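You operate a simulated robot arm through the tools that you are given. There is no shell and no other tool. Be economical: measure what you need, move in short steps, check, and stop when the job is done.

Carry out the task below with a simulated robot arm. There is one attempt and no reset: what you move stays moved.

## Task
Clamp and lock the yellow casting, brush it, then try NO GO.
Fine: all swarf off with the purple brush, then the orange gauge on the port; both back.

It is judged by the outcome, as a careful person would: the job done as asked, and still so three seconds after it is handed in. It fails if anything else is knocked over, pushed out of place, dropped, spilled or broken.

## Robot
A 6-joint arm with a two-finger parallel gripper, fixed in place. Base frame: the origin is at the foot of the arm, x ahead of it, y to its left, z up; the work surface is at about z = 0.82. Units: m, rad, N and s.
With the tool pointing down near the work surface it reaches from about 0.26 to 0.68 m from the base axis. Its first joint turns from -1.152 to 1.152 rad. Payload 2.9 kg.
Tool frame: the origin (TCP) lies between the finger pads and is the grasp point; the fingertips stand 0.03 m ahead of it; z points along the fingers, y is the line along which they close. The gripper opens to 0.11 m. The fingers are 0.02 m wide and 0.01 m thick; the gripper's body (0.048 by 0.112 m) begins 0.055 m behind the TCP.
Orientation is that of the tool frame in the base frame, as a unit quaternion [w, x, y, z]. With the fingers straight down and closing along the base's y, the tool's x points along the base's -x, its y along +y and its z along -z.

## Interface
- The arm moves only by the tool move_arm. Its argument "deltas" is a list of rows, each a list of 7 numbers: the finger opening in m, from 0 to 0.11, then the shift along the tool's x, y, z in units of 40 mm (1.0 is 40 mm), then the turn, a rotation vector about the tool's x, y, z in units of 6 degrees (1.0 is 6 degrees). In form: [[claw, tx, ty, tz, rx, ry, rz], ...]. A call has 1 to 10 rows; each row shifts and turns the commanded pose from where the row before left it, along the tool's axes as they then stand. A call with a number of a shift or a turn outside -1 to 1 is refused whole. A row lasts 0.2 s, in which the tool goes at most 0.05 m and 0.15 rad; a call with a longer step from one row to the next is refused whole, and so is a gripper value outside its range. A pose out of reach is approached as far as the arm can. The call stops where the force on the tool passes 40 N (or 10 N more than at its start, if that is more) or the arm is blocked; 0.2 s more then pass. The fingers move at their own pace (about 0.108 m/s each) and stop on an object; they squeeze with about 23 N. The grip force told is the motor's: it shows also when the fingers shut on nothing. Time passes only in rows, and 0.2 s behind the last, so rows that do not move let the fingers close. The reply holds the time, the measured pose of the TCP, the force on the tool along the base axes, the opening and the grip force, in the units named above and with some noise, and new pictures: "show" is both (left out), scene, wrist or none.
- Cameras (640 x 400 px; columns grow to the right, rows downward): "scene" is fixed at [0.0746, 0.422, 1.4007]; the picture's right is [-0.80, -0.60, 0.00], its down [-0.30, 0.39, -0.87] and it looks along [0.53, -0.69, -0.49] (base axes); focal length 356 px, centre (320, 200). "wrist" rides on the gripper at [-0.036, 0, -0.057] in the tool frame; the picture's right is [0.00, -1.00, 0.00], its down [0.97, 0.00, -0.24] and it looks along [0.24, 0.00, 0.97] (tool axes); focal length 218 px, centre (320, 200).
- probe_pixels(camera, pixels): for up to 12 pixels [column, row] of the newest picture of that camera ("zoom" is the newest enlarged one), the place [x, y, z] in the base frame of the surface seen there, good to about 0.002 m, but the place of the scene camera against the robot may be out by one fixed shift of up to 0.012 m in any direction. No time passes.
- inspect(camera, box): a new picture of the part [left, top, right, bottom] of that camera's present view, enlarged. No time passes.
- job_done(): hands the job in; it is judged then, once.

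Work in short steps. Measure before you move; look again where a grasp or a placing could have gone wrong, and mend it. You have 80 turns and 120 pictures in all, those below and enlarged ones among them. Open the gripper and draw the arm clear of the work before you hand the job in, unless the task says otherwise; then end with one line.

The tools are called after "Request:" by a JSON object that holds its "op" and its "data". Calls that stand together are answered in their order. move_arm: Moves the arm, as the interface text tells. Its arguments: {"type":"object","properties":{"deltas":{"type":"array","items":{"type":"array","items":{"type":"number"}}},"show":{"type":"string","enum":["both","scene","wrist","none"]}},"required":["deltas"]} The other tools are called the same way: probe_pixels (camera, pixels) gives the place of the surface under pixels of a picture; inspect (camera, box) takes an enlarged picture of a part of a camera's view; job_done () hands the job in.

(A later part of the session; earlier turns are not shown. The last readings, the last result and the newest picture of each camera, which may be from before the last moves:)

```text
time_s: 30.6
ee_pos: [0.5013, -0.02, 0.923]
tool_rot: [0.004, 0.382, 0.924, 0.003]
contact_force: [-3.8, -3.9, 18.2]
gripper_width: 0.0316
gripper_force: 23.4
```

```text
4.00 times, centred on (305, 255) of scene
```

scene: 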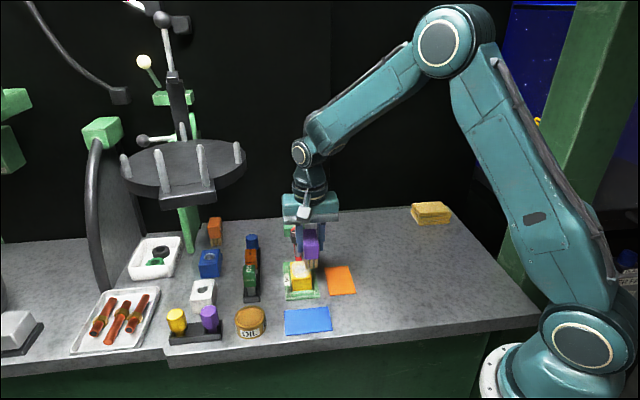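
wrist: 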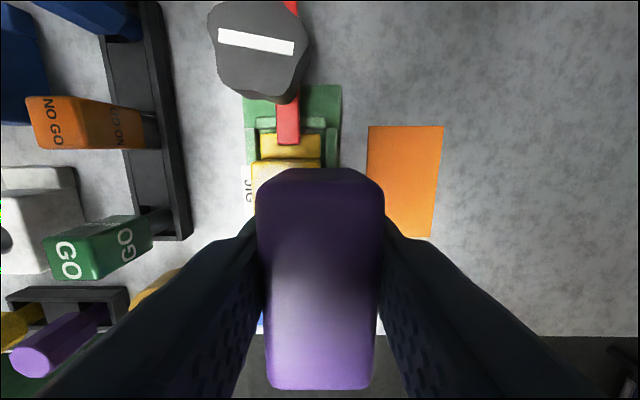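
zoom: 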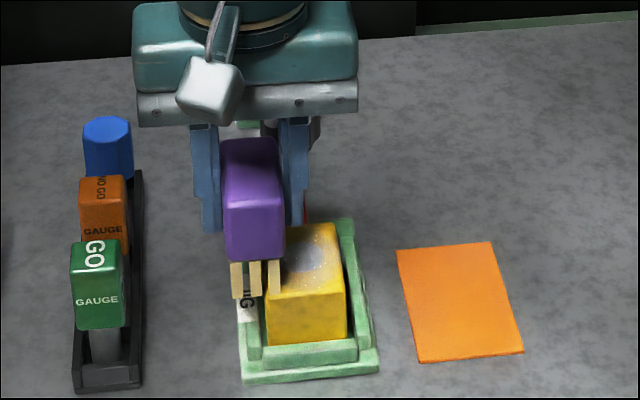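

Swarf is coming off; some specks remain. I sweep back and forth with small offsets along tool x.

Request:
{"op": "move_arm", "data": {"deltas": [[0.015, -0.2, -0.1, 0, 0, 0, 0], [0.015, 0, -0.3, 0, 0, 0, 0], [0.015, 0, -0.3, 0, 0, 0, 0], [0.015, 0, -0.3, 0, 0, 0, 0], [0.015, 0, -0.2, 0, 0, 0, 0], [0.015, 0.4, 0, 0, 0, 0, 0], [0.015, 0, 0.3, 0, 0, 0, 0], [0.015, 0, 0.3, 0, 0, 0, 0], [0.015, 0, 0.3, 0, 0, 0, 0], [0.015, 0, 0.25, 0, 0, 0, 0]], "show": "none"}}

Request:
{"op": "inspect", "data": {"camera": "scene", "box": [245, 205, 365, 305]}}

```text
time_s: 32.8
ee_pos: [0.495, -0.0152, 0.9222]
tool_rot: [0.005, 0.383, 0.924, 0.003]
contact_force: [-3.5, -4.9, 15.5]
gripper_width: 0.0316
gripper_force: 22.9
```

```text
4.00 times, centred on (305, 255) of scene
```

zoom: 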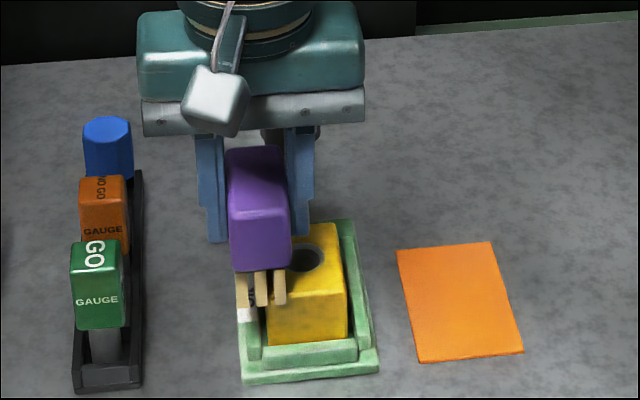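

The visible top is clean with the port open. I lift and return toward the mat to inspect the whole top.

Request:
{"op": "move_arm", "data": {"deltas": [[0.015, 0, 0, -0.6, 0, 0, 0], [0.015, 0, -0.9, 0, 0, 0, 0], [0.015, -0.2, -0.9, 0, 0, 0, 0], [0.015, 0, -0.9, 0, 0, 0, 0], [0.015, 0, 0, 0, 0, 0, 0]]}}

Request:
{"op": "inspect", "data": {"camera": "scene", "box": [265, 225, 365, 305]}}

Request:
{"op": "inspect", "data": {"camera": "wrist", "box": [120, 80, 360, 320]}}

```text
time_s: 34.0
ee_pos: [0.4231, -0.0971, 0.9448]
tool_rot: [0.004, 0.382, 0.924, 0.003]
contact_force: [0.5, -0.3, -1.3]
gripper_width: 0.0319
gripper_force: 22.7
```

scene: 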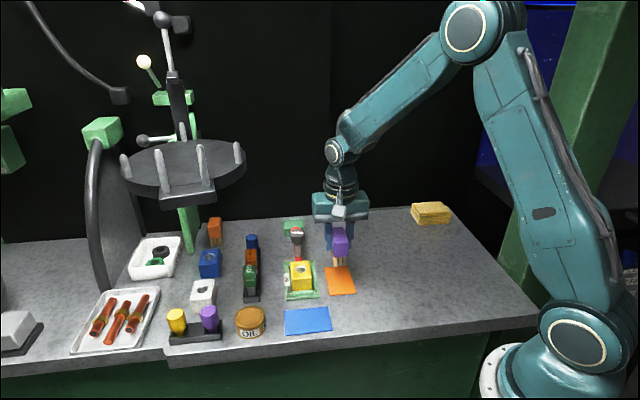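
wrist: 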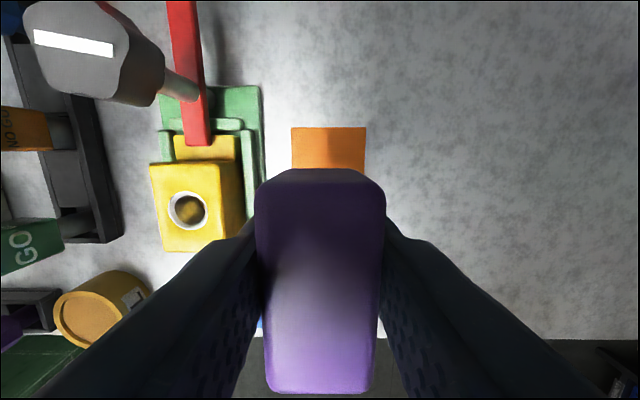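

```text
5.00 times, centred on (315, 265) of scene
```

zoom: 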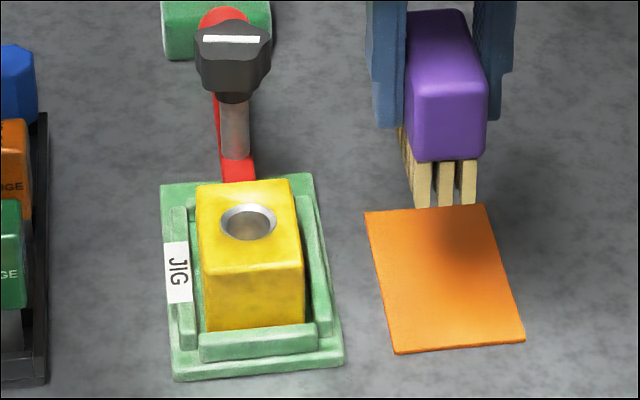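

```text
1.67 times, centred on (240, 200) of wrist
```

zoom: 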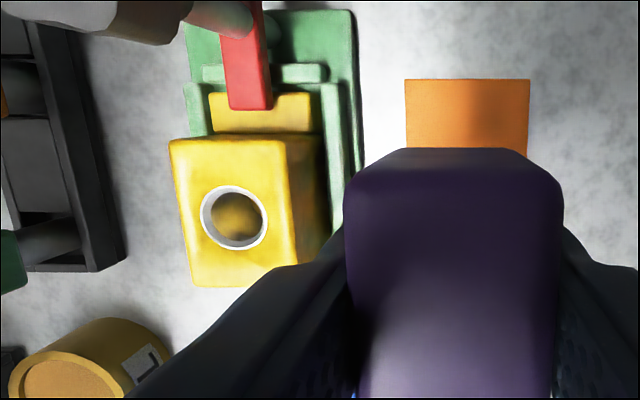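

Swarf is all gone. I measure the port rim now, in the wrist zoom around (234,217).

Request:
{"op": "probe_pixels", "data": {"camera": "zoom", "pixels": [[197, 215], [271, 215], [234, 182], [234, 253], [234, 217], [174, 146], [284, 142], [194, 283], [290, 215], [182, 215]]}}

```text
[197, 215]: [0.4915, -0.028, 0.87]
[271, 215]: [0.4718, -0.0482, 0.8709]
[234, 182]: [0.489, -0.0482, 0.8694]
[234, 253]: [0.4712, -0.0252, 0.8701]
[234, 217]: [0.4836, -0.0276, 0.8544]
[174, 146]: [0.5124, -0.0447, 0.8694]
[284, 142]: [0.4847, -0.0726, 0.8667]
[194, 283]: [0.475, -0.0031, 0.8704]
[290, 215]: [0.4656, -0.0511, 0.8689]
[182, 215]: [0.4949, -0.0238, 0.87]
```

Port centre ≈ (0.481,-0.038). Now I return the brush to its home pose above the mat and lower carefully.

Request:
{"op": "move_arm", "data": {"deltas": [[0.015, 0, -0.117, 0.4, 0, 0, 0], [0.015, 0, 0, 0.6, 0, 0, 0], [0.015, 0, 0, 0.5, 0, 0, 0], [0.015, 0, 0, 0.12, 0, 0, 0], [0.015, 0, 0, 0, 0, 0, 0]]}}

Request:
{"op": "inspect", "data": {"camera": "scene", "box": [285, 235, 385, 305]}}

```text
time_s: 35.2
ee_pos: [0.4217, -0.1017, 0.88]
tool_rot: [0.004, 0.383, 0.924, 0.003]
contact_force: [0.7, 0.4, -1.0]
gripper_width: 0.0318
gripper_force: 23.1
```

scene: 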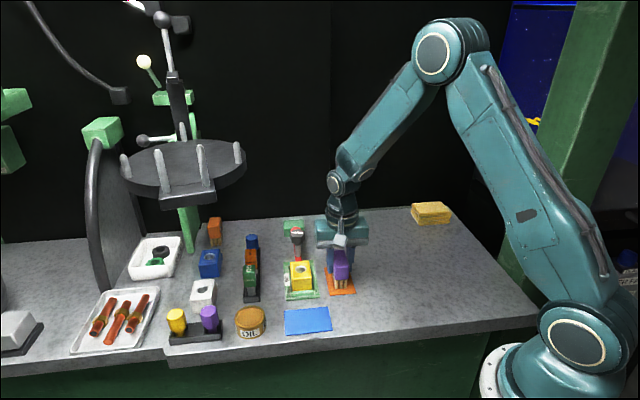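
wrist: 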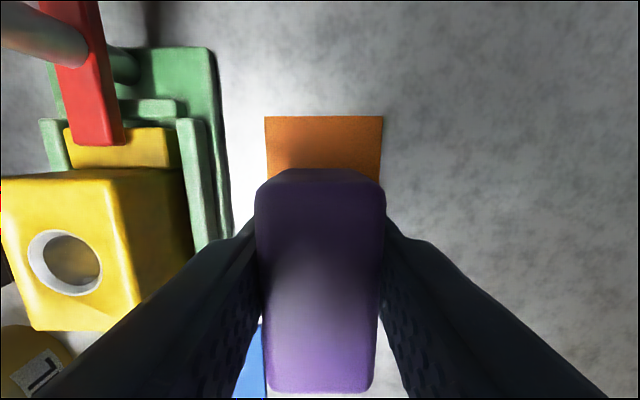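

```text
5.71 times, centred on (335, 270) of scene
```

zoom: 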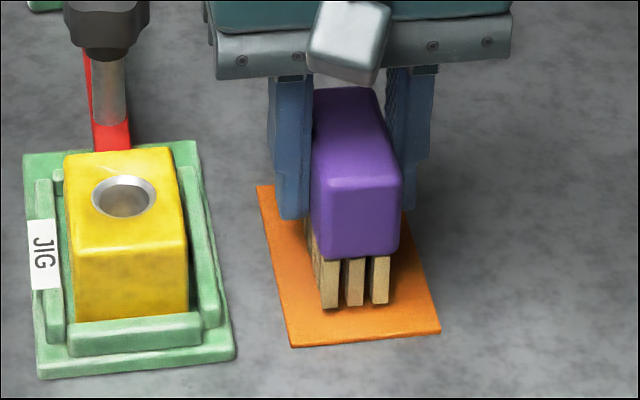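

Nearly there, well over the mat. Small correction and down 3–4 mm to contact.

Request:
{"op": "move_arm", "data": {"deltas": [[0.015, 0.05, 0, 0.06, 0, 0, 0], [0.015, 0, 0, 0.03, 0, 0, 0], [0.015, 0, 0, 0, 0, 0, 0]], "show": "none"}}

```text
time_s: 36.0
ee_pos: [0.4188, -0.0991, 0.878]
tool_rot: [0.004, 0.383, 0.924, 0.003]
contact_force: [0.0, 1.0, -0.3]
gripper_width: 0.0315
gripper_force: 22.7
```

No contact yet; lower in tiny steps.

Request:
{"op": "move_arm", "data": {"deltas": [[0.015, 0, 0, 0.04, 0, 0, 0], [0.015, 0, 0, 0.03, 0, 0, 0], [0.015, 0, 0, 0, 0, 0, 0]], "show": "none"}}

```text
time_s: 36.8
ee_pos: [0.4206, -0.0986, 0.8751]
tool_rot: [0.005, 0.383, 0.924, 0.002]
contact_force: [-5.0, 1.2, 16.8]
gripper_width: 0.0316
gripper_force: 23.2
```

Contact at 17 N: the brush is on its mat. Ease off slightly, open, and lift straight up.

Request:
{"op": "move_arm", "data": {"deltas": [[0.015, 0, 0, -0.03, 0, 0, 0], [0.06, 0, 0, 0, 0, 0, 0], [0.06, 0, 0, 0, 0, 0, 0], [0.06, 0, 0, -0.5, 0, 0, 0], [0.06, 0, 0, -0.8, 0, 0, 0], [0.06, 0, 0, -1, 0, 0, 0], [0.06, 0, 0, -1, 0, 0, 0], [0.06, 0, 0, 0, 0, 0, 0]]}}

Request:
{"op": "inspect", "data": {"camera": "scene", "box": [285, 235, 385, 305]}}

```text
time_s: 38.6
ee_pos: [0.4183, -0.0991, 1.008]
tool_rot: [0.004, 0.383, 0.924, 0.003]
contact_force: [0.4, 0.0, 0.1]
gripper_width: 0.0599
gripper_force: 0.2
```

scene: 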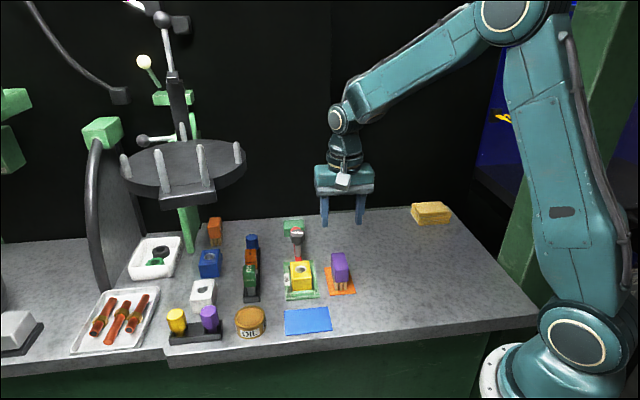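
wrist: 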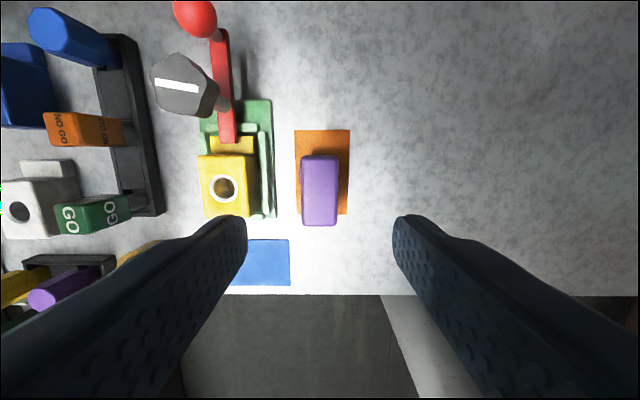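

```text
5.71 times, centred on (335, 270) of scene
```

zoom: 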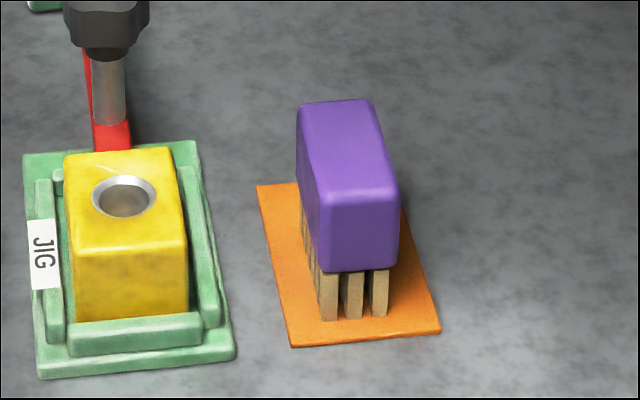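

Brush is back on its mat standing. Next the orange NO GO gauge: rise and move over the rack.

Request:
{"op": "move_arm", "data": {"deltas": [[0.06, 0, 0, -0.8, 0, 0, 0], [0.06, 0, 0, -0.5, 0, 0, 0], [0.06, -0.25, 0.955, 0, 0, 0, 0], [0.06, -0.25, 0.955, 0, 0, 0, 0], [0.06, -0.25, 0.955, 0, 0, 0, 0], [0.06, -0.25, 0.955, 0, 0, 0, 0], [0.06, -0.25, 0.955, 0, 0, 0, 0], [0.06, 0, 0, 0, 0, 0, 0]]}}

Request:
{"op": "inspect", "data": {"camera": "wrist", "box": [220, 100, 420, 300]}}

Request:
{"op": "inspect", "data": {"camera": "scene", "box": [215, 220, 315, 310]}}

```text
time_s: 40.1
ee_pos: [0.5476, -0.0231, 1.0618]
tool_rot: [-0.007, 0.367, 0.93, 0.0]
contact_force: [-26.8, -11.7, 4.1]
gripper_width: 0.06
gripper_force: 0.2
stopped in row 7: the force on the tool passed its limit (the readings are from after the stop); the commanded pose is now the measured one
```

scene: 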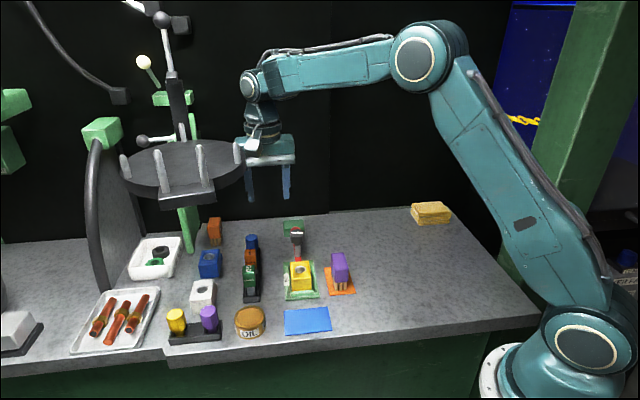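
wrist: 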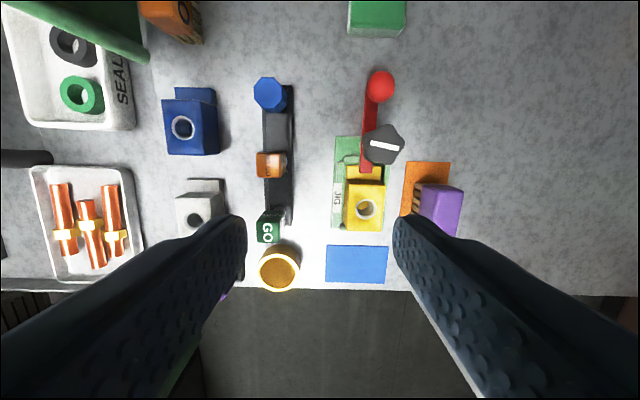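

```text
2.00 times, centred on (320, 200) of wrist
```

zoom: 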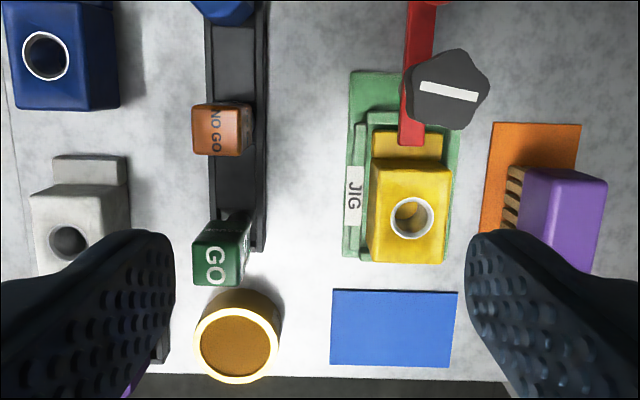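

```text
4.44 times, centred on (265, 265) of scene
```

zoom: 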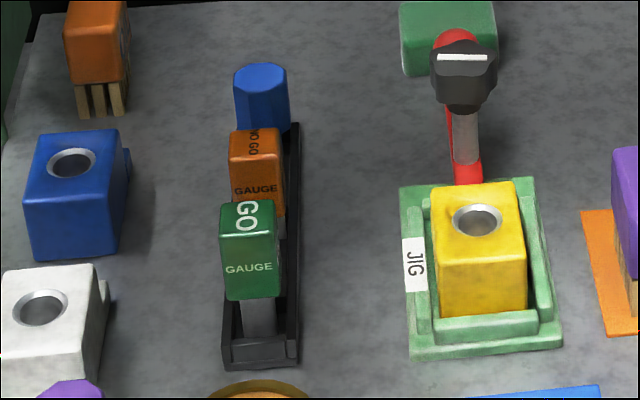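

Contact force −27 N in x: the gripper seems to have met the disc with pins at scene (240,150). I back off the way I came and measure that obstacle.

Request:
{"op": "move_arm", "data": {"deltas": [[0.06, 0.1, -0.6, 0, 0, 0, 0], [0.06, 0.1, -0.6, 0, 0, 0, 0], [0.06, 0, 0, 0, 0, 0, 0]]}}

Request:
{"op": "probe_pixels", "data": {"camera": "scene", "pixels": [[241, 160], [240, 145], [205, 195], [200, 165], [130, 170], [183, 205], [185, 135], [190, 240], [175, 80], [237, 168], [217, 150], [165, 98]]}}

```text
time_s: 40.9
ee_pos: [0.5124, -0.0509, 1.0604]
tool_rot: [-0.006, 0.369, 0.929, 0.0]
contact_force: [-0.2, -0.4, 0.4]
gripper_width: 0.0601
gripper_force: 0.1
```

scene: 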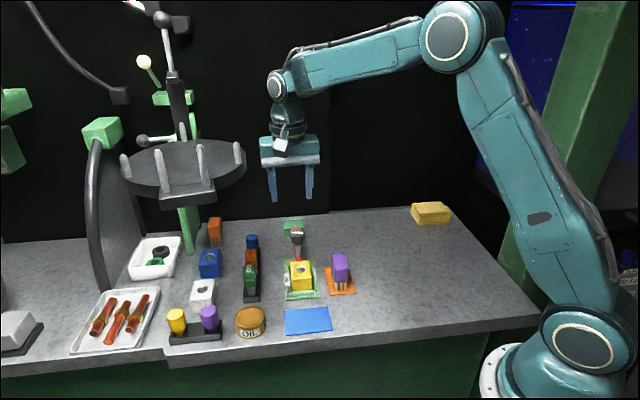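
wrist: 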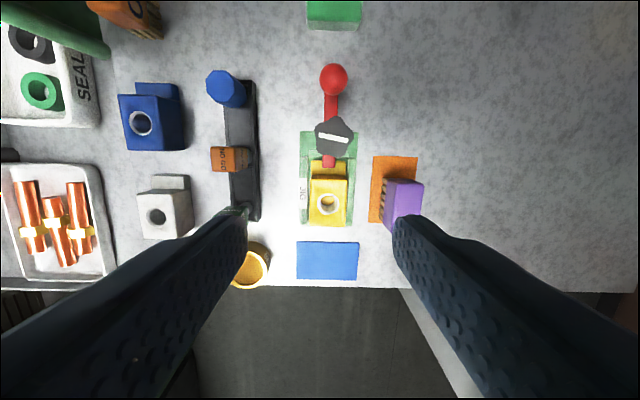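

```text
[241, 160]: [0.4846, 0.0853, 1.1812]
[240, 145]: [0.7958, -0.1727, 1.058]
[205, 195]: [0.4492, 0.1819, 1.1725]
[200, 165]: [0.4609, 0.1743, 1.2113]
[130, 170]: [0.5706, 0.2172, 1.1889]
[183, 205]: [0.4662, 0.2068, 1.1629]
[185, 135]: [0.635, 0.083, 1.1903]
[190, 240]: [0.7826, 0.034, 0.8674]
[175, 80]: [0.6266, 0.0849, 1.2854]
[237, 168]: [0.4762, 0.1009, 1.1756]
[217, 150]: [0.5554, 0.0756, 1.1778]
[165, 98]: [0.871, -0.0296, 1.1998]
```

Nothing moved; the disc (z≈1.16–1.21, edge near y≈0.05) is a fixed overhead obstacle, so I'll work low and lean the wrist away from it. First I measure the gauge from here.

Request:
{"op": "inspect", "data": {"camera": "wrist", "box": [180, 60, 280, 230]}}

```text
2.35 times, centred on (230, 145) of wrist
```

zoom: 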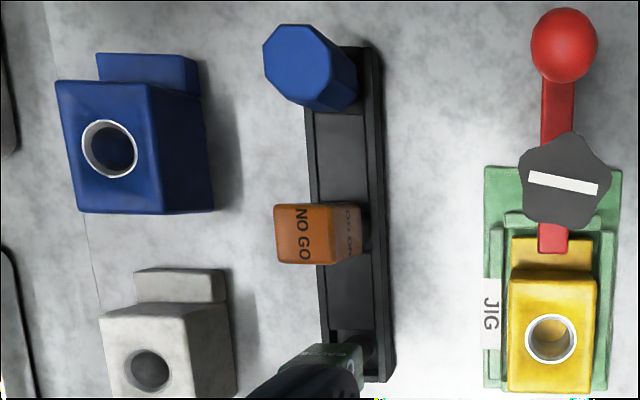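

Request:
{"op": "probe_pixels", "data": {"camera": "zoom", "pixels": [[303, 234], [278, 235], [329, 234], [303, 208], [303, 261], [348, 233], [358, 255], [298, 65], [318, 300], [380, 300], [340, 150], [362, 222]]}}

Request:
{"op": "probe_pixels", "data": {"camera": "scene", "pixels": [[251, 250], [251, 259], [251, 265], [249, 272], [249, 283], [251, 240], [248, 292]]}}

```text
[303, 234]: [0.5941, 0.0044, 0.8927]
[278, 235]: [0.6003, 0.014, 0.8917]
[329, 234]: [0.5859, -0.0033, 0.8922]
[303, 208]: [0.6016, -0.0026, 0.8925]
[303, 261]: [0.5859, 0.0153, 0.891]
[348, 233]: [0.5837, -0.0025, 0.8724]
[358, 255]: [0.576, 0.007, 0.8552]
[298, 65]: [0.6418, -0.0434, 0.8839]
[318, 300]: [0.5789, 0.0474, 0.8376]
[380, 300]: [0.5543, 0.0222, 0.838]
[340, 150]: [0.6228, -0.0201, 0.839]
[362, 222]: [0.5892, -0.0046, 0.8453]
```

```text
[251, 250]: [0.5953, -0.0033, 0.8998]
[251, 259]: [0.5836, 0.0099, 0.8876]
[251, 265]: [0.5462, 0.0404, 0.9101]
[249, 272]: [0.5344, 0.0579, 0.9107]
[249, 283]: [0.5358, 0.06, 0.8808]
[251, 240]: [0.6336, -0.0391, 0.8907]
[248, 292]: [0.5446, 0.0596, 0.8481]
```

NO GO head: top centre ≈ (0.5935,0.0055,0.892), ~23 mm wide. I lower here and lean the tool 15° about the closing axis (wrist away from the disc).

Request:
{"op": "move_arm", "data": {"deltas": [[0.05, 0, 0, 0.9, 0, 0, 0], [0.05, 0, 0, 0.9, 0, 0, 0.28], [0.05, 0, 0, 0.5, 0, 0, 0], [0.05, 0, 0, 0, 0, 0.9, 0], [0.05, 0, 0, 0, 0, 0.8, 0], [0.05, 0, 0, 0, 0, 0.8, 0], [0.05, 0, 0, 0, 0, 0, 0]]}}

```text
time_s: 42.5
ee_pos: [0.5119, -0.0492, 0.9684]
tool_rot: [-0.127, 0.381, 0.915, 0.05]
contact_force: [1.3, -1.0, 0.5]
gripper_width: 0.0498
gripper_force: 0.0
```

scene: 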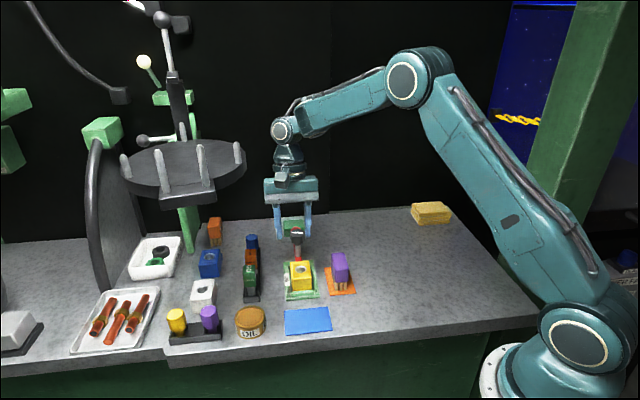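
wrist: 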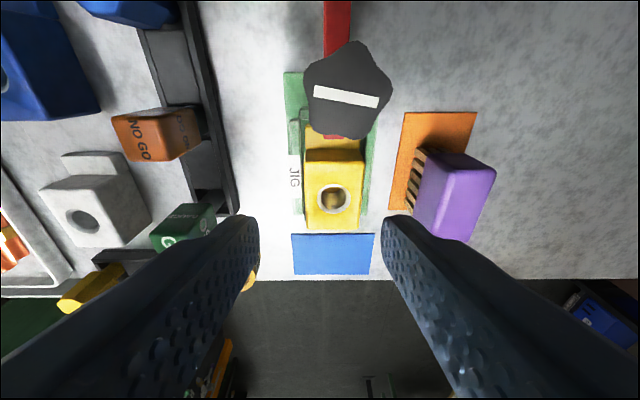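

Lean is right (tool z = (−0.19,0.19,−0.965)). Now move low over the gauge to (0.5935,0.0055,0.945).

Request:
{"op": "move_arm", "data": {"deltas": [[0.05, -0.203, 0.805, 0.143, 0, 0, 0], [0.05, -0.203, 0.805, 0.143, 0, 0, 0], [0.05, -0.203, 0.805, 0.143, 0, 0, 0], [0.05, 0, 0, 0, 0, 0, 0]]}}

Request:
{"op": "inspect", "data": {"camera": "scene", "box": [205, 120, 325, 310]}}

```text
time_s: 43.5
ee_pos: [0.5802, -0.002, 0.9476]
tool_rot: [-0.126, 0.379, 0.915, 0.05]
contact_force: [0.9, 0.0, -0.4]
gripper_width: 0.05
gripper_force: 0.1
out of reach, approached as far as the arm can: row 3
```

scene: 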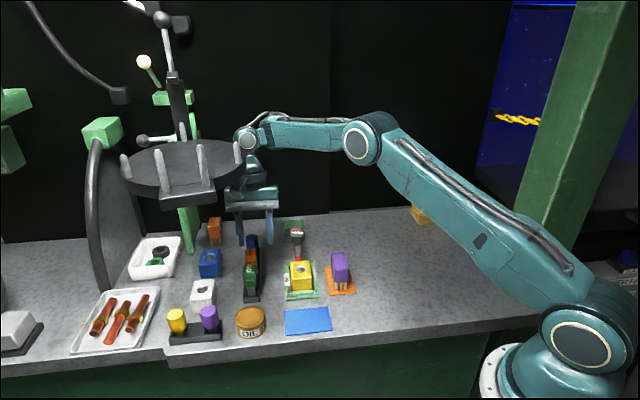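
wrist: 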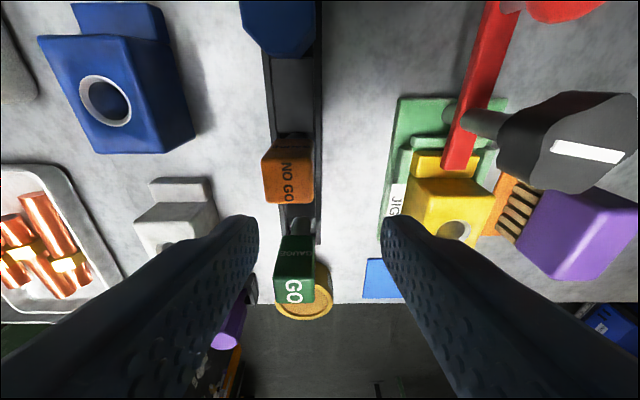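

```text
2.11 times, centred on (265, 215) of scene
```

zoom: 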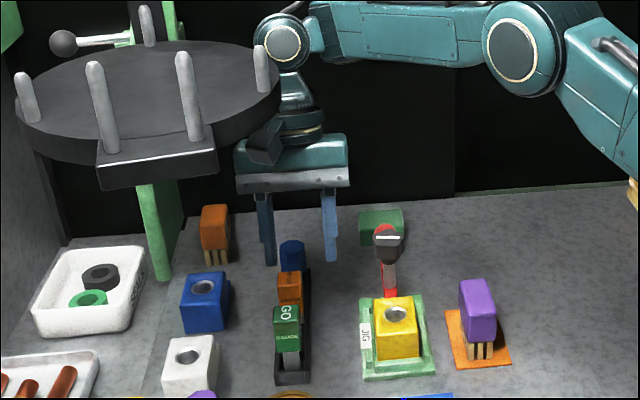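

The leaned pose is out of reach outward. I'll go back, untilt, yaw to +45° (closing along the rack) and lean toward −v instead, which is better for both reach and the disc.

Request:
{"op": "move_arm", "data": {"deltas": [[0.05, 0.203, -0.805, -0.143, 0, 0, 0], [0.05, 0.203, -0.805, -0.143, 0, 0, 0], [0.05, 0.203, -0.805, -0.143, 0, 0, 0], [0.05, 0, 0, 0, 0, -0.9, 0], [0.05, 0, 0, 0, 0, -0.8, 0], [0.05, 0, 0, 0, 0, -0.8, 0], [0.05, 0, 0, 0, 0, 0, -1], [0.05, 0, 0, 0, 0, 0, -1], [0.05, 0, 0, 0, 0, 0, -1], [0.05, 0, 0, 0, 0, 0, -1]], "show": "none"}}

Request:
{"op": "move_arm", "data": {"deltas": [[0.05, 0, 0, 0, 0, 0, -1], [0.05, 0, 0, 0, 0, 0, -1], [0.05, 0, 0, 0, 0, 0, -1], [0.05, 0, 0, 0, 0, 0, -1], [0.05, 0, 0, 0, 0, 0, -1], [0.05, 0, 0, 0, 0, 0, -1], [0.05, 0, 0, 0, 0, 0, -1], [0.05, 0, 0, 0, 0, 0, -1], [0.05, 0, 0, 0, 0, 0, -1], [0.05, 0, 0, 0, 0, 0, -1]], "show": "none"}}

Request:
{"op": "move_arm", "data": {"deltas": [[0.05, 0, 0, 0, 0, 0, -1], [0.05, 0, 0, 0, 0, -0.9, 0], [0.05, 0, 0, 0, 0, -0.8, 0], [0.05, 0, 0, 0, 0, -0.8, 0], [0.05, 0, 0, 0, 0, 0, 0]]}}

```text
time_s: 45.7
ee_pos: [0.6003, -0.0742, 1.0154]
tool_rot: [-0.006, 0.182, 0.983, 0.002]
contact_force: [-0.3, 0.3, 0.7]
gripper_width: 0.0499
gripper_force: 0.2
out of reach, approached as far as the arm can: row 1, 2, 3, 4, 5, 6
```

```text
time_s: 47.9
ee_pos: [0.6, -0.0728, 1.0145]
tool_rot: [-0.005, -0.335, 0.942, 0.005]
contact_force: [-0.2, 0.2, -0.2]
gripper_width: 0.0502
gripper_force: 0.1
```

```text
time_s: 49.1
ee_pos: [0.6329, -0.0788, 1.0247]
tool_rot: [0.115, -0.379, 0.916, 0.055]
contact_force: [-0.5, -0.2, 0.5]
gripper_width: 0.0501
gripper_force: 0.0
out of reach, approached as far as the arm can: row 2, 3, 4
```

scene: 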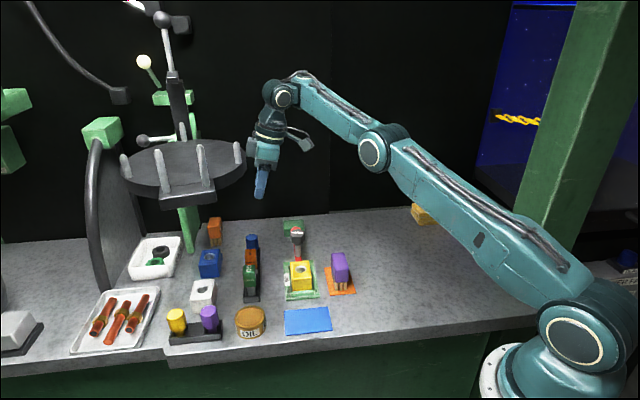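
wrist: 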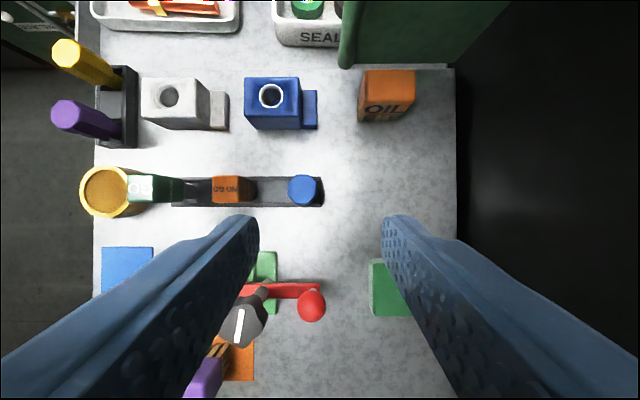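

No contact; the pose drifted outward while out of reach, but the lean toward −v is now right. I bring it in to about (0.56,-0.04,0.98).

Request:
{"op": "move_arm", "data": {"deltas": [[0.05, 0.29, 0.655, 0.32, 0, 0, 0], [0.05, 0.29, 0.655, 0.32, 0, 0, 0], [0.05, 0.29, 0.655, 0.32, 0, 0, 0], [0.05, 0, 0, 0, 0, 0, 0]]}}

```text
time_s: 50.1
ee_pos: [0.6403, -0.0636, 1.0138]
tool_rot: [0.115, -0.378, 0.917, 0.054]
contact_force: [-0.3, 0.2, -1.0]
gripper_width: 0.0499
gripper_force: 0.1
out of reach, approached as far as the arm can: row 1, 2, 3
```

scene: 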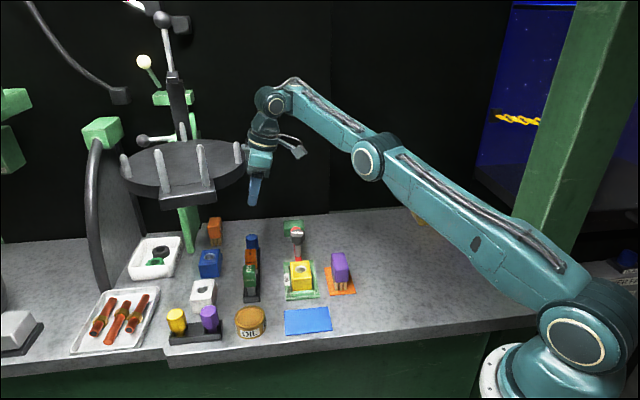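
wrist: 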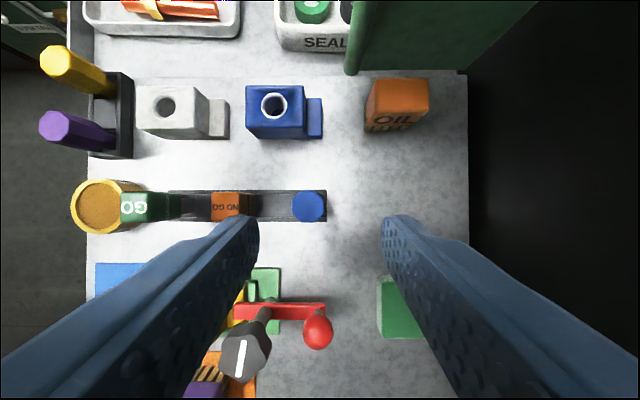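

The arm is near full extension, so straight inward commands get stuck. A downward-plus-inward step should re-bend the elbow; nothing is beneath within 9 cm except the blue gauge head (0.884), tips are at 0.98.

Request:
{"op": "move_arm", "data": {"deltas": [[0.05, 0.9, 0.165, 0.67, 0, 0, 0], [0.05, 0, 0, 0, 0, 0, 0]], "show": "scene"}}

```text
time_s: 50.7
ee_pos: [0.6429, -0.0783, 0.9894]
tool_rot: [0.115, -0.379, 0.917, 0.054]
contact_force: [0.3, 0.5, 0.1]
gripper_width: 0.05
gripper_force: 0.1
out of reach, approached as far as the arm can: row 1
```

scene: 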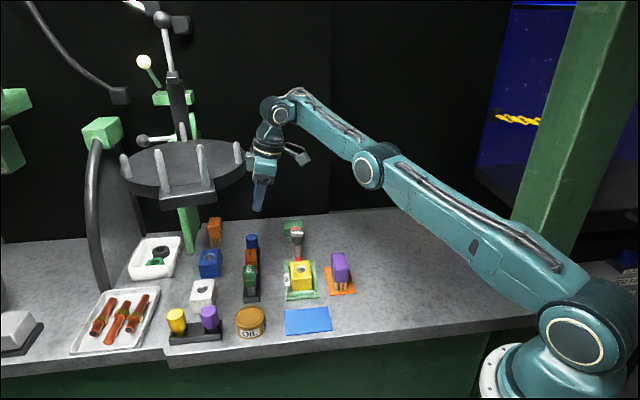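

It moved down but not in; elbow looks straight. I try one more down-and-in step with room to spare (tips ~0.96).

Request:
{"op": "move_arm", "data": {"deltas": [[0.05, 0.9, 0, 0.6, 0, 0, 0], [0.05, 0.9, 0, 0, 0, 0, 0], [0.05, 0, 0, 0, 0, 0, 0]], "show": "none"}}

```text
time_s: 51.5
ee_pos: [0.6389, -0.1153, 0.9639]
tool_rot: [0.115, -0.379, 0.917, 0.055]
contact_force: [0.1, 0.3, 0.2]
gripper_width: 0.0504
gripper_force: 0.1
out of reach, approached as far as the arm can: row 1, 2
```

Still sliding along the reach limit. I try the opposite: up and inward (free space here, disc far away at y=−0.115).

Request:
{"op": "move_arm", "data": {"deltas": [[0.05, 0.21, 0.63, -0.95, 0, 0, 0], [0.05, 0.21, 0.63, -0.95, 0, 0, 0], [0.05, 0, 0, 0, 0, 0, 0]], "show": "scene"}}

```text
time_s: 52.3
ee_pos: [0.6173, -0.1162, 1.0468]
tool_rot: [0.116, -0.378, 0.917, 0.054]
contact_force: [-0.3, -1.7, 0.2]
gripper_width: 0.0502
gripper_force: 0.0
out of reach, approached as far as the arm can: row 1, 2
```

scene: 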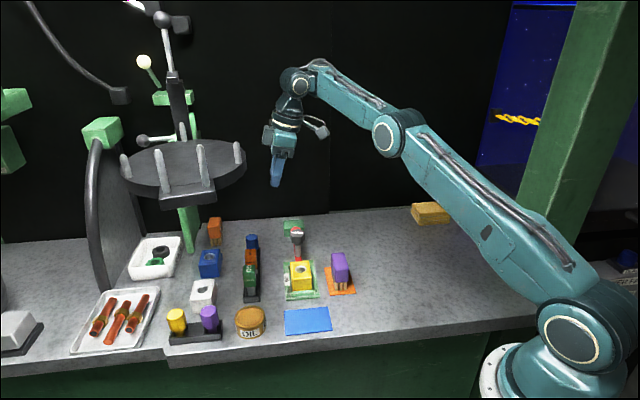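

The arm's at full extension and singular. In free space here, I try down-and-out twice (to force a proper elbow bend) followed by several straight inward rows.

Request:
{"op": "move_arm", "data": {"deltas": [[0.05, -0.085, -0.43, 0.79, 0, 0, 0], [0.05, -0.085, -0.43, 0.79, 0, 0, 0], [0.05, 0.547, 0.825, -0.13, 0, 0, 0], [0.05, 0.547, 0.825, -0.13, 0, 0, 0], [0.05, 0.547, 0.825, -0.13, 0, 0, 0], [0.05, 0, 0, 0, 0, 0, 0]], "show": "scene"}}

```text
time_s: 53.7
ee_pos: [0.6311, -0.1233, 0.9989]
tool_rot: [0.115, -0.379, 0.917, 0.055]
contact_force: [-1.1, 0.2, 0.9]
gripper_width: 0.05
gripper_force: 0.0
out of reach, approached as far as the arm can: row 3, 4, 5
```

scene: 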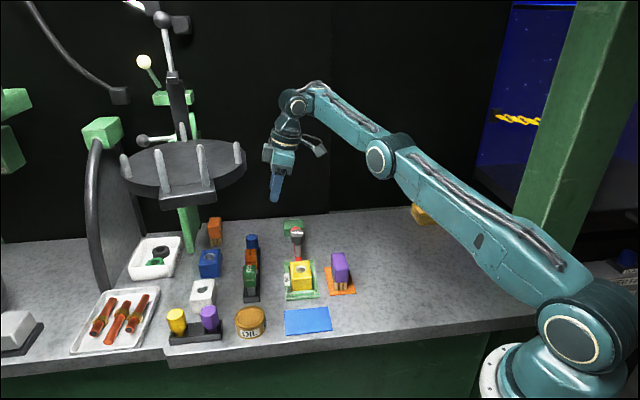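

Outward/down is reachable while inward is not: the elbow has gone past straight to its stop. So I extend outward until straight, then it can bend the right way.

Request:
{"op": "move_arm", "data": {"deltas": [[0.05, -0.36, -0.64, 0.29, 0, 0, 0], [0.05, -0.36, -0.64, 0.29, 0, 0, 0], [0.05, -0.36, -0.64, 0.29, 0, 0, 0], [0.05, 0, 0, 0, 0, 0, 0]], "show": "scene"}}

```text
time_s: 54.7
ee_pos: [0.6498, -0.1279, 0.9938]
tool_rot: [0.117, -0.378, 0.917, 0.053]
contact_force: [-0.1, 0.0, -0.8]
gripper_width: 0.0498
gripper_force: 0.2
out of reach, approached as far as the arm can: row 1, 2, 3
```

scene: 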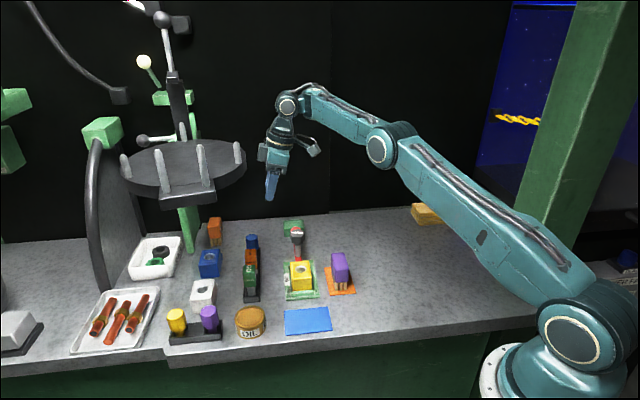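

Now extended straight. Down-and-slightly-in, then inward.

Request:
{"op": "move_arm", "data": {"deltas": [[0.05, 0.385, 0.2, 0.93, 0, 0, 0], [0.05, 0.547, 0.825, -0.13, 0, 0, 0], [0.05, 0, 0, 0, 0, 0, 0]], "show": "scene"}}

```text
time_s: 55.5
ee_pos: [0.6372, -0.1262, 0.9567]
tool_rot: [0.116, -0.378, 0.917, 0.054]
contact_force: [-0.4, -0.6, -0.1]
gripper_width: 0.0501
gripper_force: 0.1
out of reach, approached as far as the arm can: row 2
```

scene: 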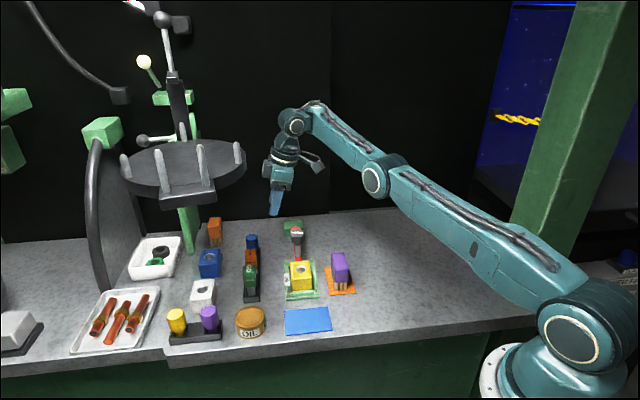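

It bent the wrong way again. I stretch outward and up, then sweep down while staying stretched (that tips the elbow over the right way), then step down-and-in.

Request:
{"op": "move_arm", "data": {"deltas": [[0.05, -0.6, -0.625, -0.625, 0, 0, 0], [0.05, -0.6, -0.625, -0.625, 0, 0, 0], [0.05, -0.6, -0.625, -0.625, 0, 0, 0], [0.05, 0.117, -0.225, 0.99, 0, 0, 0], [0.05, 0.117, -0.225, 0.99, 0, 0, 0], [0.05, 0.465, 0.41, 0.66, 0, 0, 0], [0.05, 0, 0, 0, 0, 0, 0]], "show": "scene"}}

```text
time_s: 57.1
ee_pos: [0.6582, -0.1326, 0.8674]
tool_rot: [0.115, -0.378, 0.917, 0.056]
contact_force: [-0.1, -0.1, -0.5]
gripper_width: 0.0501
gripper_force: 0.2
out of reach, approached as far as the arm can: row 1, 2, 3
```

scene: 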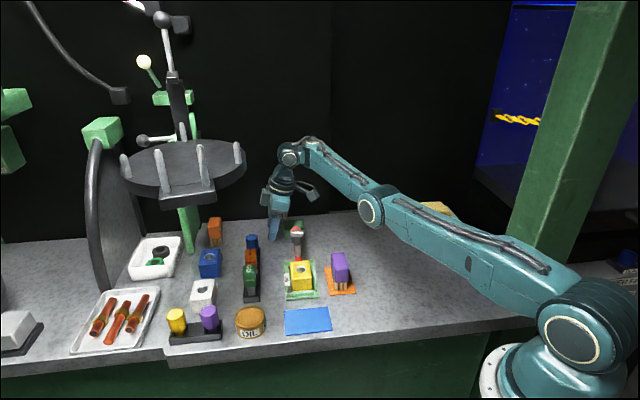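

Low now (tips 0.84) but clear of everything. I test an up-and-inward step to see whether the elbow bends properly.

Request:
{"op": "move_arm", "data": {"deltas": [[0.05, 0.185, 0.54, -0.685, 0, 0, 0], [0.05, 0.185, 0.54, -0.685, 0, 0, 0], [0.05, 0, 0, 0, 0, 0, 0]], "show": "scene"}}

```text
time_s: 57.9
ee_pos: [0.637, -0.1303, 0.917]
tool_rot: [0.113, -0.378, 0.917, 0.058]
contact_force: [-0.2, 0.6, 0.0]
gripper_width: 0.0501
gripper_force: 0.1
out of reach, approached as far as the arm can: row 1, 2
```

scene: 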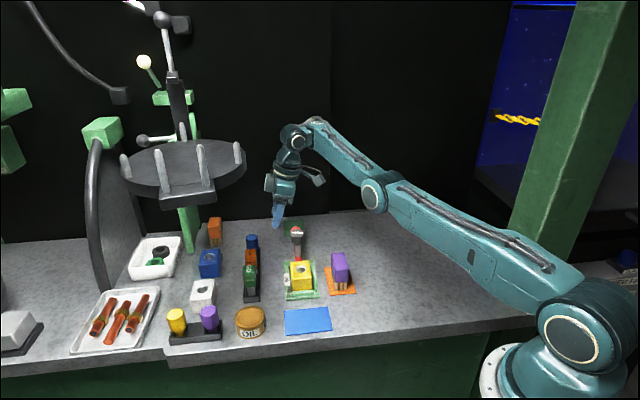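

The elbow is clearly sagging the wrong way at its stop. I stretch hard outward and up, then sweep down while still pulling outward beyond reach so it crosses over.

Request:
{"op": "move_arm", "data": {"deltas": [[0.05, -0.67, -0.84, -0.35, 0, 0, 0], [0.05, -0.67, -0.84, -0.35, 0, 0, 0], [0.05, -0.67, -0.84, -0.35, 0, 0, 0], [0.05, -0.67, -0.84, -0.35, 0, 0, 0], [0.05, -0.67, -0.84, -0.35, 0, 0, 0], [0.05, -0.255, -0.68, 0.83, 0, 0, 0], [0.05, -0.255, -0.68, 0.83, 0, 0, 0], [0.05, 0, 0, 0, 0, 0, 0]], "show": "scene"}}

```text
time_s: 59.7
ee_pos: [0.6673, -0.1643, 0.8884]
tool_rot: [0.116, -0.379, 0.917, 0.053]
contact_force: [-0.3, -0.7, -0.6]
gripper_width: 0.0503
gripper_force: 0.0
out of reach, approached as far as the arm can: row 1, 2, 3, 4, 5, 6, 7
```

scene: 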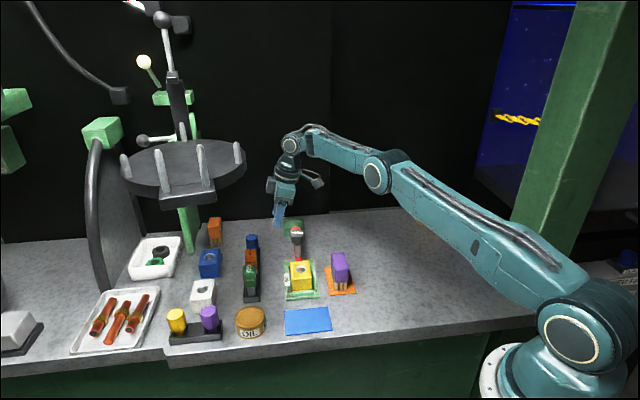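

Now the elbow stands higher — likely crossed over. I test an inward-and-up step.

Request:
{"op": "move_arm", "data": {"deltas": [[0.05, 0.285, 0.64, -0.58, 0, 0, 0], [0.05, 0.285, 0.64, -0.58, 0, 0, 0], [0.05, 0, 0, 0, 0, 0, 0]], "show": "scene"}}

```text
time_s: 60.5
ee_pos: [0.6077, -0.1515, 0.9269]
tool_rot: [0.116, -0.379, 0.917, 0.054]
contact_force: [0.7, 0.1, 0.5]
gripper_width: 0.0501
gripper_force: 0.0
```

scene: 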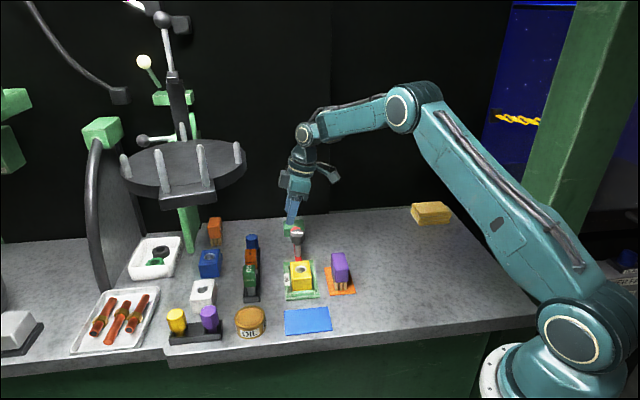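

Unstuck, elbow up. Now I rise 18 mm and move low across to above the NO GO gauge.

Request:
{"op": "move_arm", "data": {"deltas": [[0.05, -0.113, 0, -0.434, 0, 0, 0], [0.05, -0.61, 0.757, 0.17, 0, 0, 0], [0.05, -0.61, 0.757, 0.17, 0, 0, 0], [0.05, -0.61, 0.757, 0.17, 0, 0, 0], [0.05, -0.61, 0.757, 0.17, 0, 0, 0], [0.05, 0, 0, 0, 0, 0, 0]]}}

Request:
{"op": "inspect", "data": {"camera": "wrist", "box": [220, 100, 420, 300]}}

```text
time_s: 61.9
ee_pos: [0.5946, 0.0044, 0.9462]
tool_rot: [0.116, -0.378, 0.917, 0.054]
contact_force: [0.5, -0.3, 0.1]
gripper_width: 0.05
gripper_force: 0.1
```

scene: 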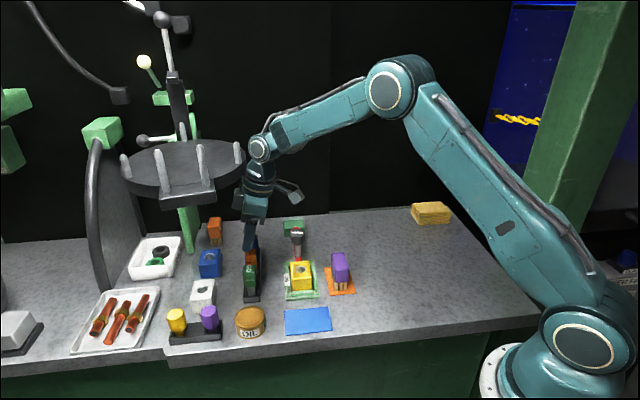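
wrist: 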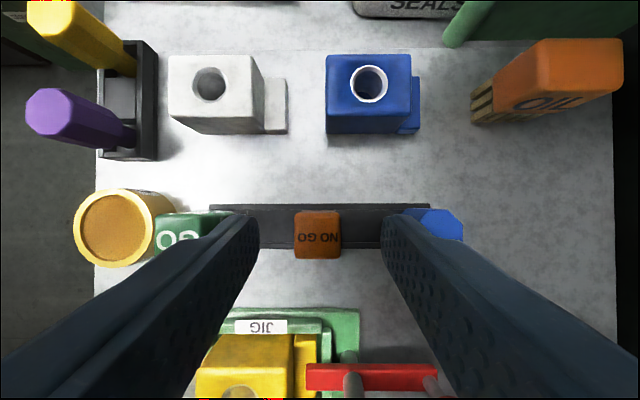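

```text
2.00 times, centred on (320, 200) of wrist
```

zoom: 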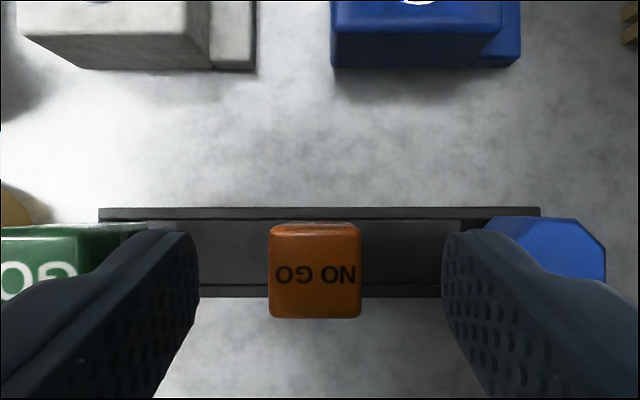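

NO GO is centred between the fingers at (318,235), neighbours clear. Descend vertically 64 mm and grip.

Request:
{"op": "move_arm", "data": {"deltas": [[0.05, 0.134, 0.02, 0.515, 0, 0, 0], [0.05, 0.134, 0, 0.515, 0, 0, 0], [0.05, 0.134, 0, 0.515, 0, 0, 0], [0.05, 0, 0, 0, 0, 0, 0], [0.015, 0, 0, 0, 0, 0, 0], [0.015, 0, 0, 0, 0, 0, 0]]}}

Request:
{"op": "inspect", "data": {"camera": "scene", "box": [205, 190, 325, 310]}}

```text
time_s: 63.3
ee_pos: [0.5927, 0.0054, 0.8829]
tool_rot: [0.116, -0.378, 0.917, 0.054]
contact_force: [0.0, 0.4, 0.3]
gripper_width: 0.0256
gripper_force: 23.0
```

scene: 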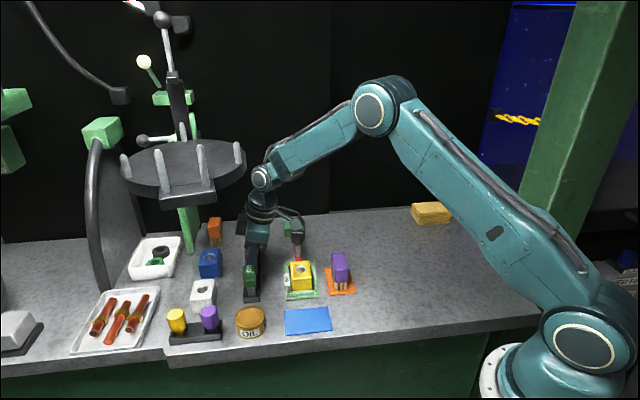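
wrist: 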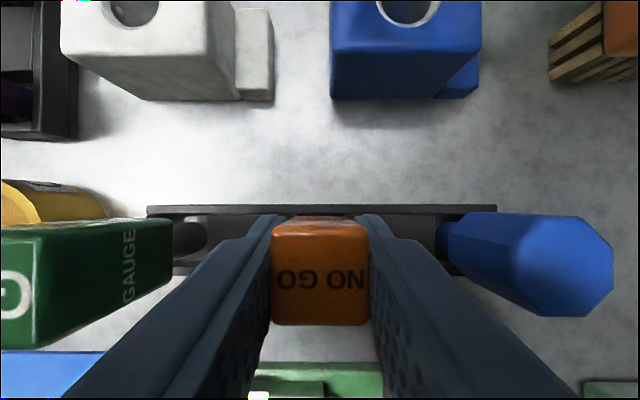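

```text
3.33 times, centred on (265, 250) of scene
```

zoom: 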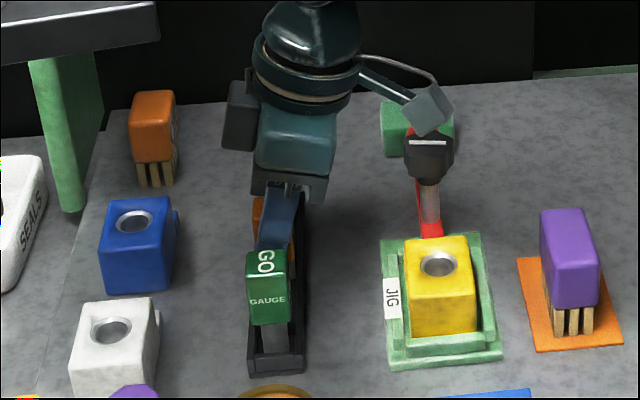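

Gauge gripped (0.0256) at (0.5927,0.0054,0.8829). Lift straight up 60 mm and look at the plug.

Request:
{"op": "move_arm", "data": {"deltas": [[0.015, -0.126, 0.007, -0.4825, 0, 0, 0], [0.015, -0.126, 0.007, -0.4825, 0, 0, 0], [0.015, -0.126, 0.007, -0.4825, 0, 0, 0], [0.015, 0, 0, 0, 0, 0, 0]]}}

Request:
{"op": "inspect", "data": {"camera": "scene", "box": [205, 190, 325, 310]}}

```text
time_s: 64.3
ee_pos: [0.5928, 0.0071, 0.9437]
tool_rot: [0.117, -0.378, 0.917, 0.055]
contact_force: [-0.1, 0.3, 0.0]
gripper_width: 0.0254
gripper_force: 23.1
```

scene: 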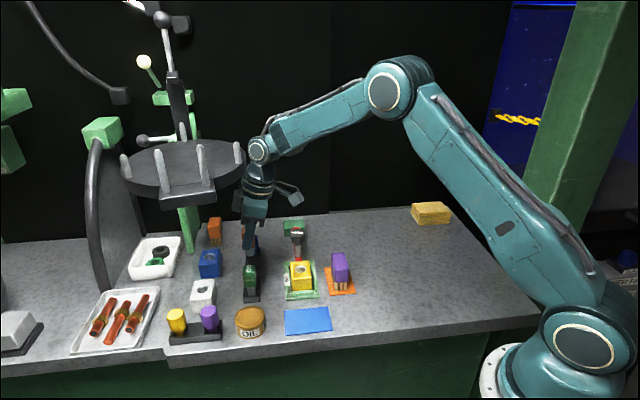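
wrist: 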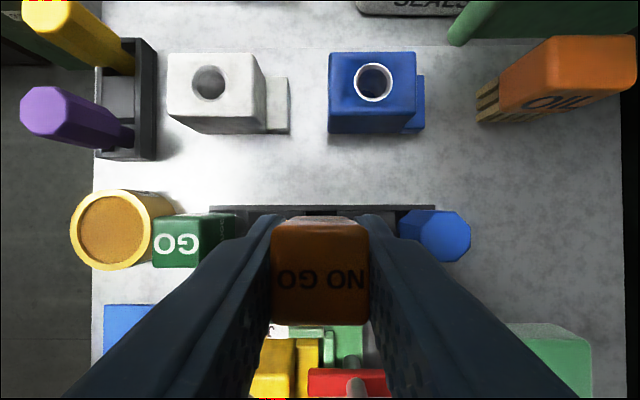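

```text
3.33 times, centred on (265, 250) of scene
```

zoom: 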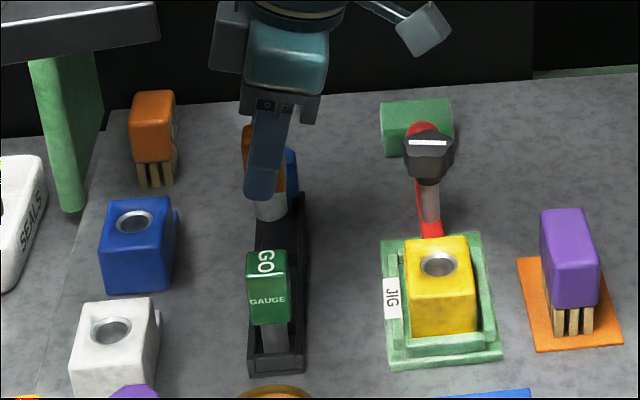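

The plug stem is clear of the rack. I probe its lower end before the carry.

Request:
{"op": "probe_pixels", "data": {"camera": "zoom", "pixels": [[270, 217], [270, 212], [270, 205], [270, 222], [278, 212], [262, 212]]}}

```text
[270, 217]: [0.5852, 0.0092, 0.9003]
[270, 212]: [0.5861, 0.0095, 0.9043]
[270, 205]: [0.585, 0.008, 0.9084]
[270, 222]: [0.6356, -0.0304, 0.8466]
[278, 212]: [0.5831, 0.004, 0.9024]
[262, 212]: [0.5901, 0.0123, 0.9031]
```

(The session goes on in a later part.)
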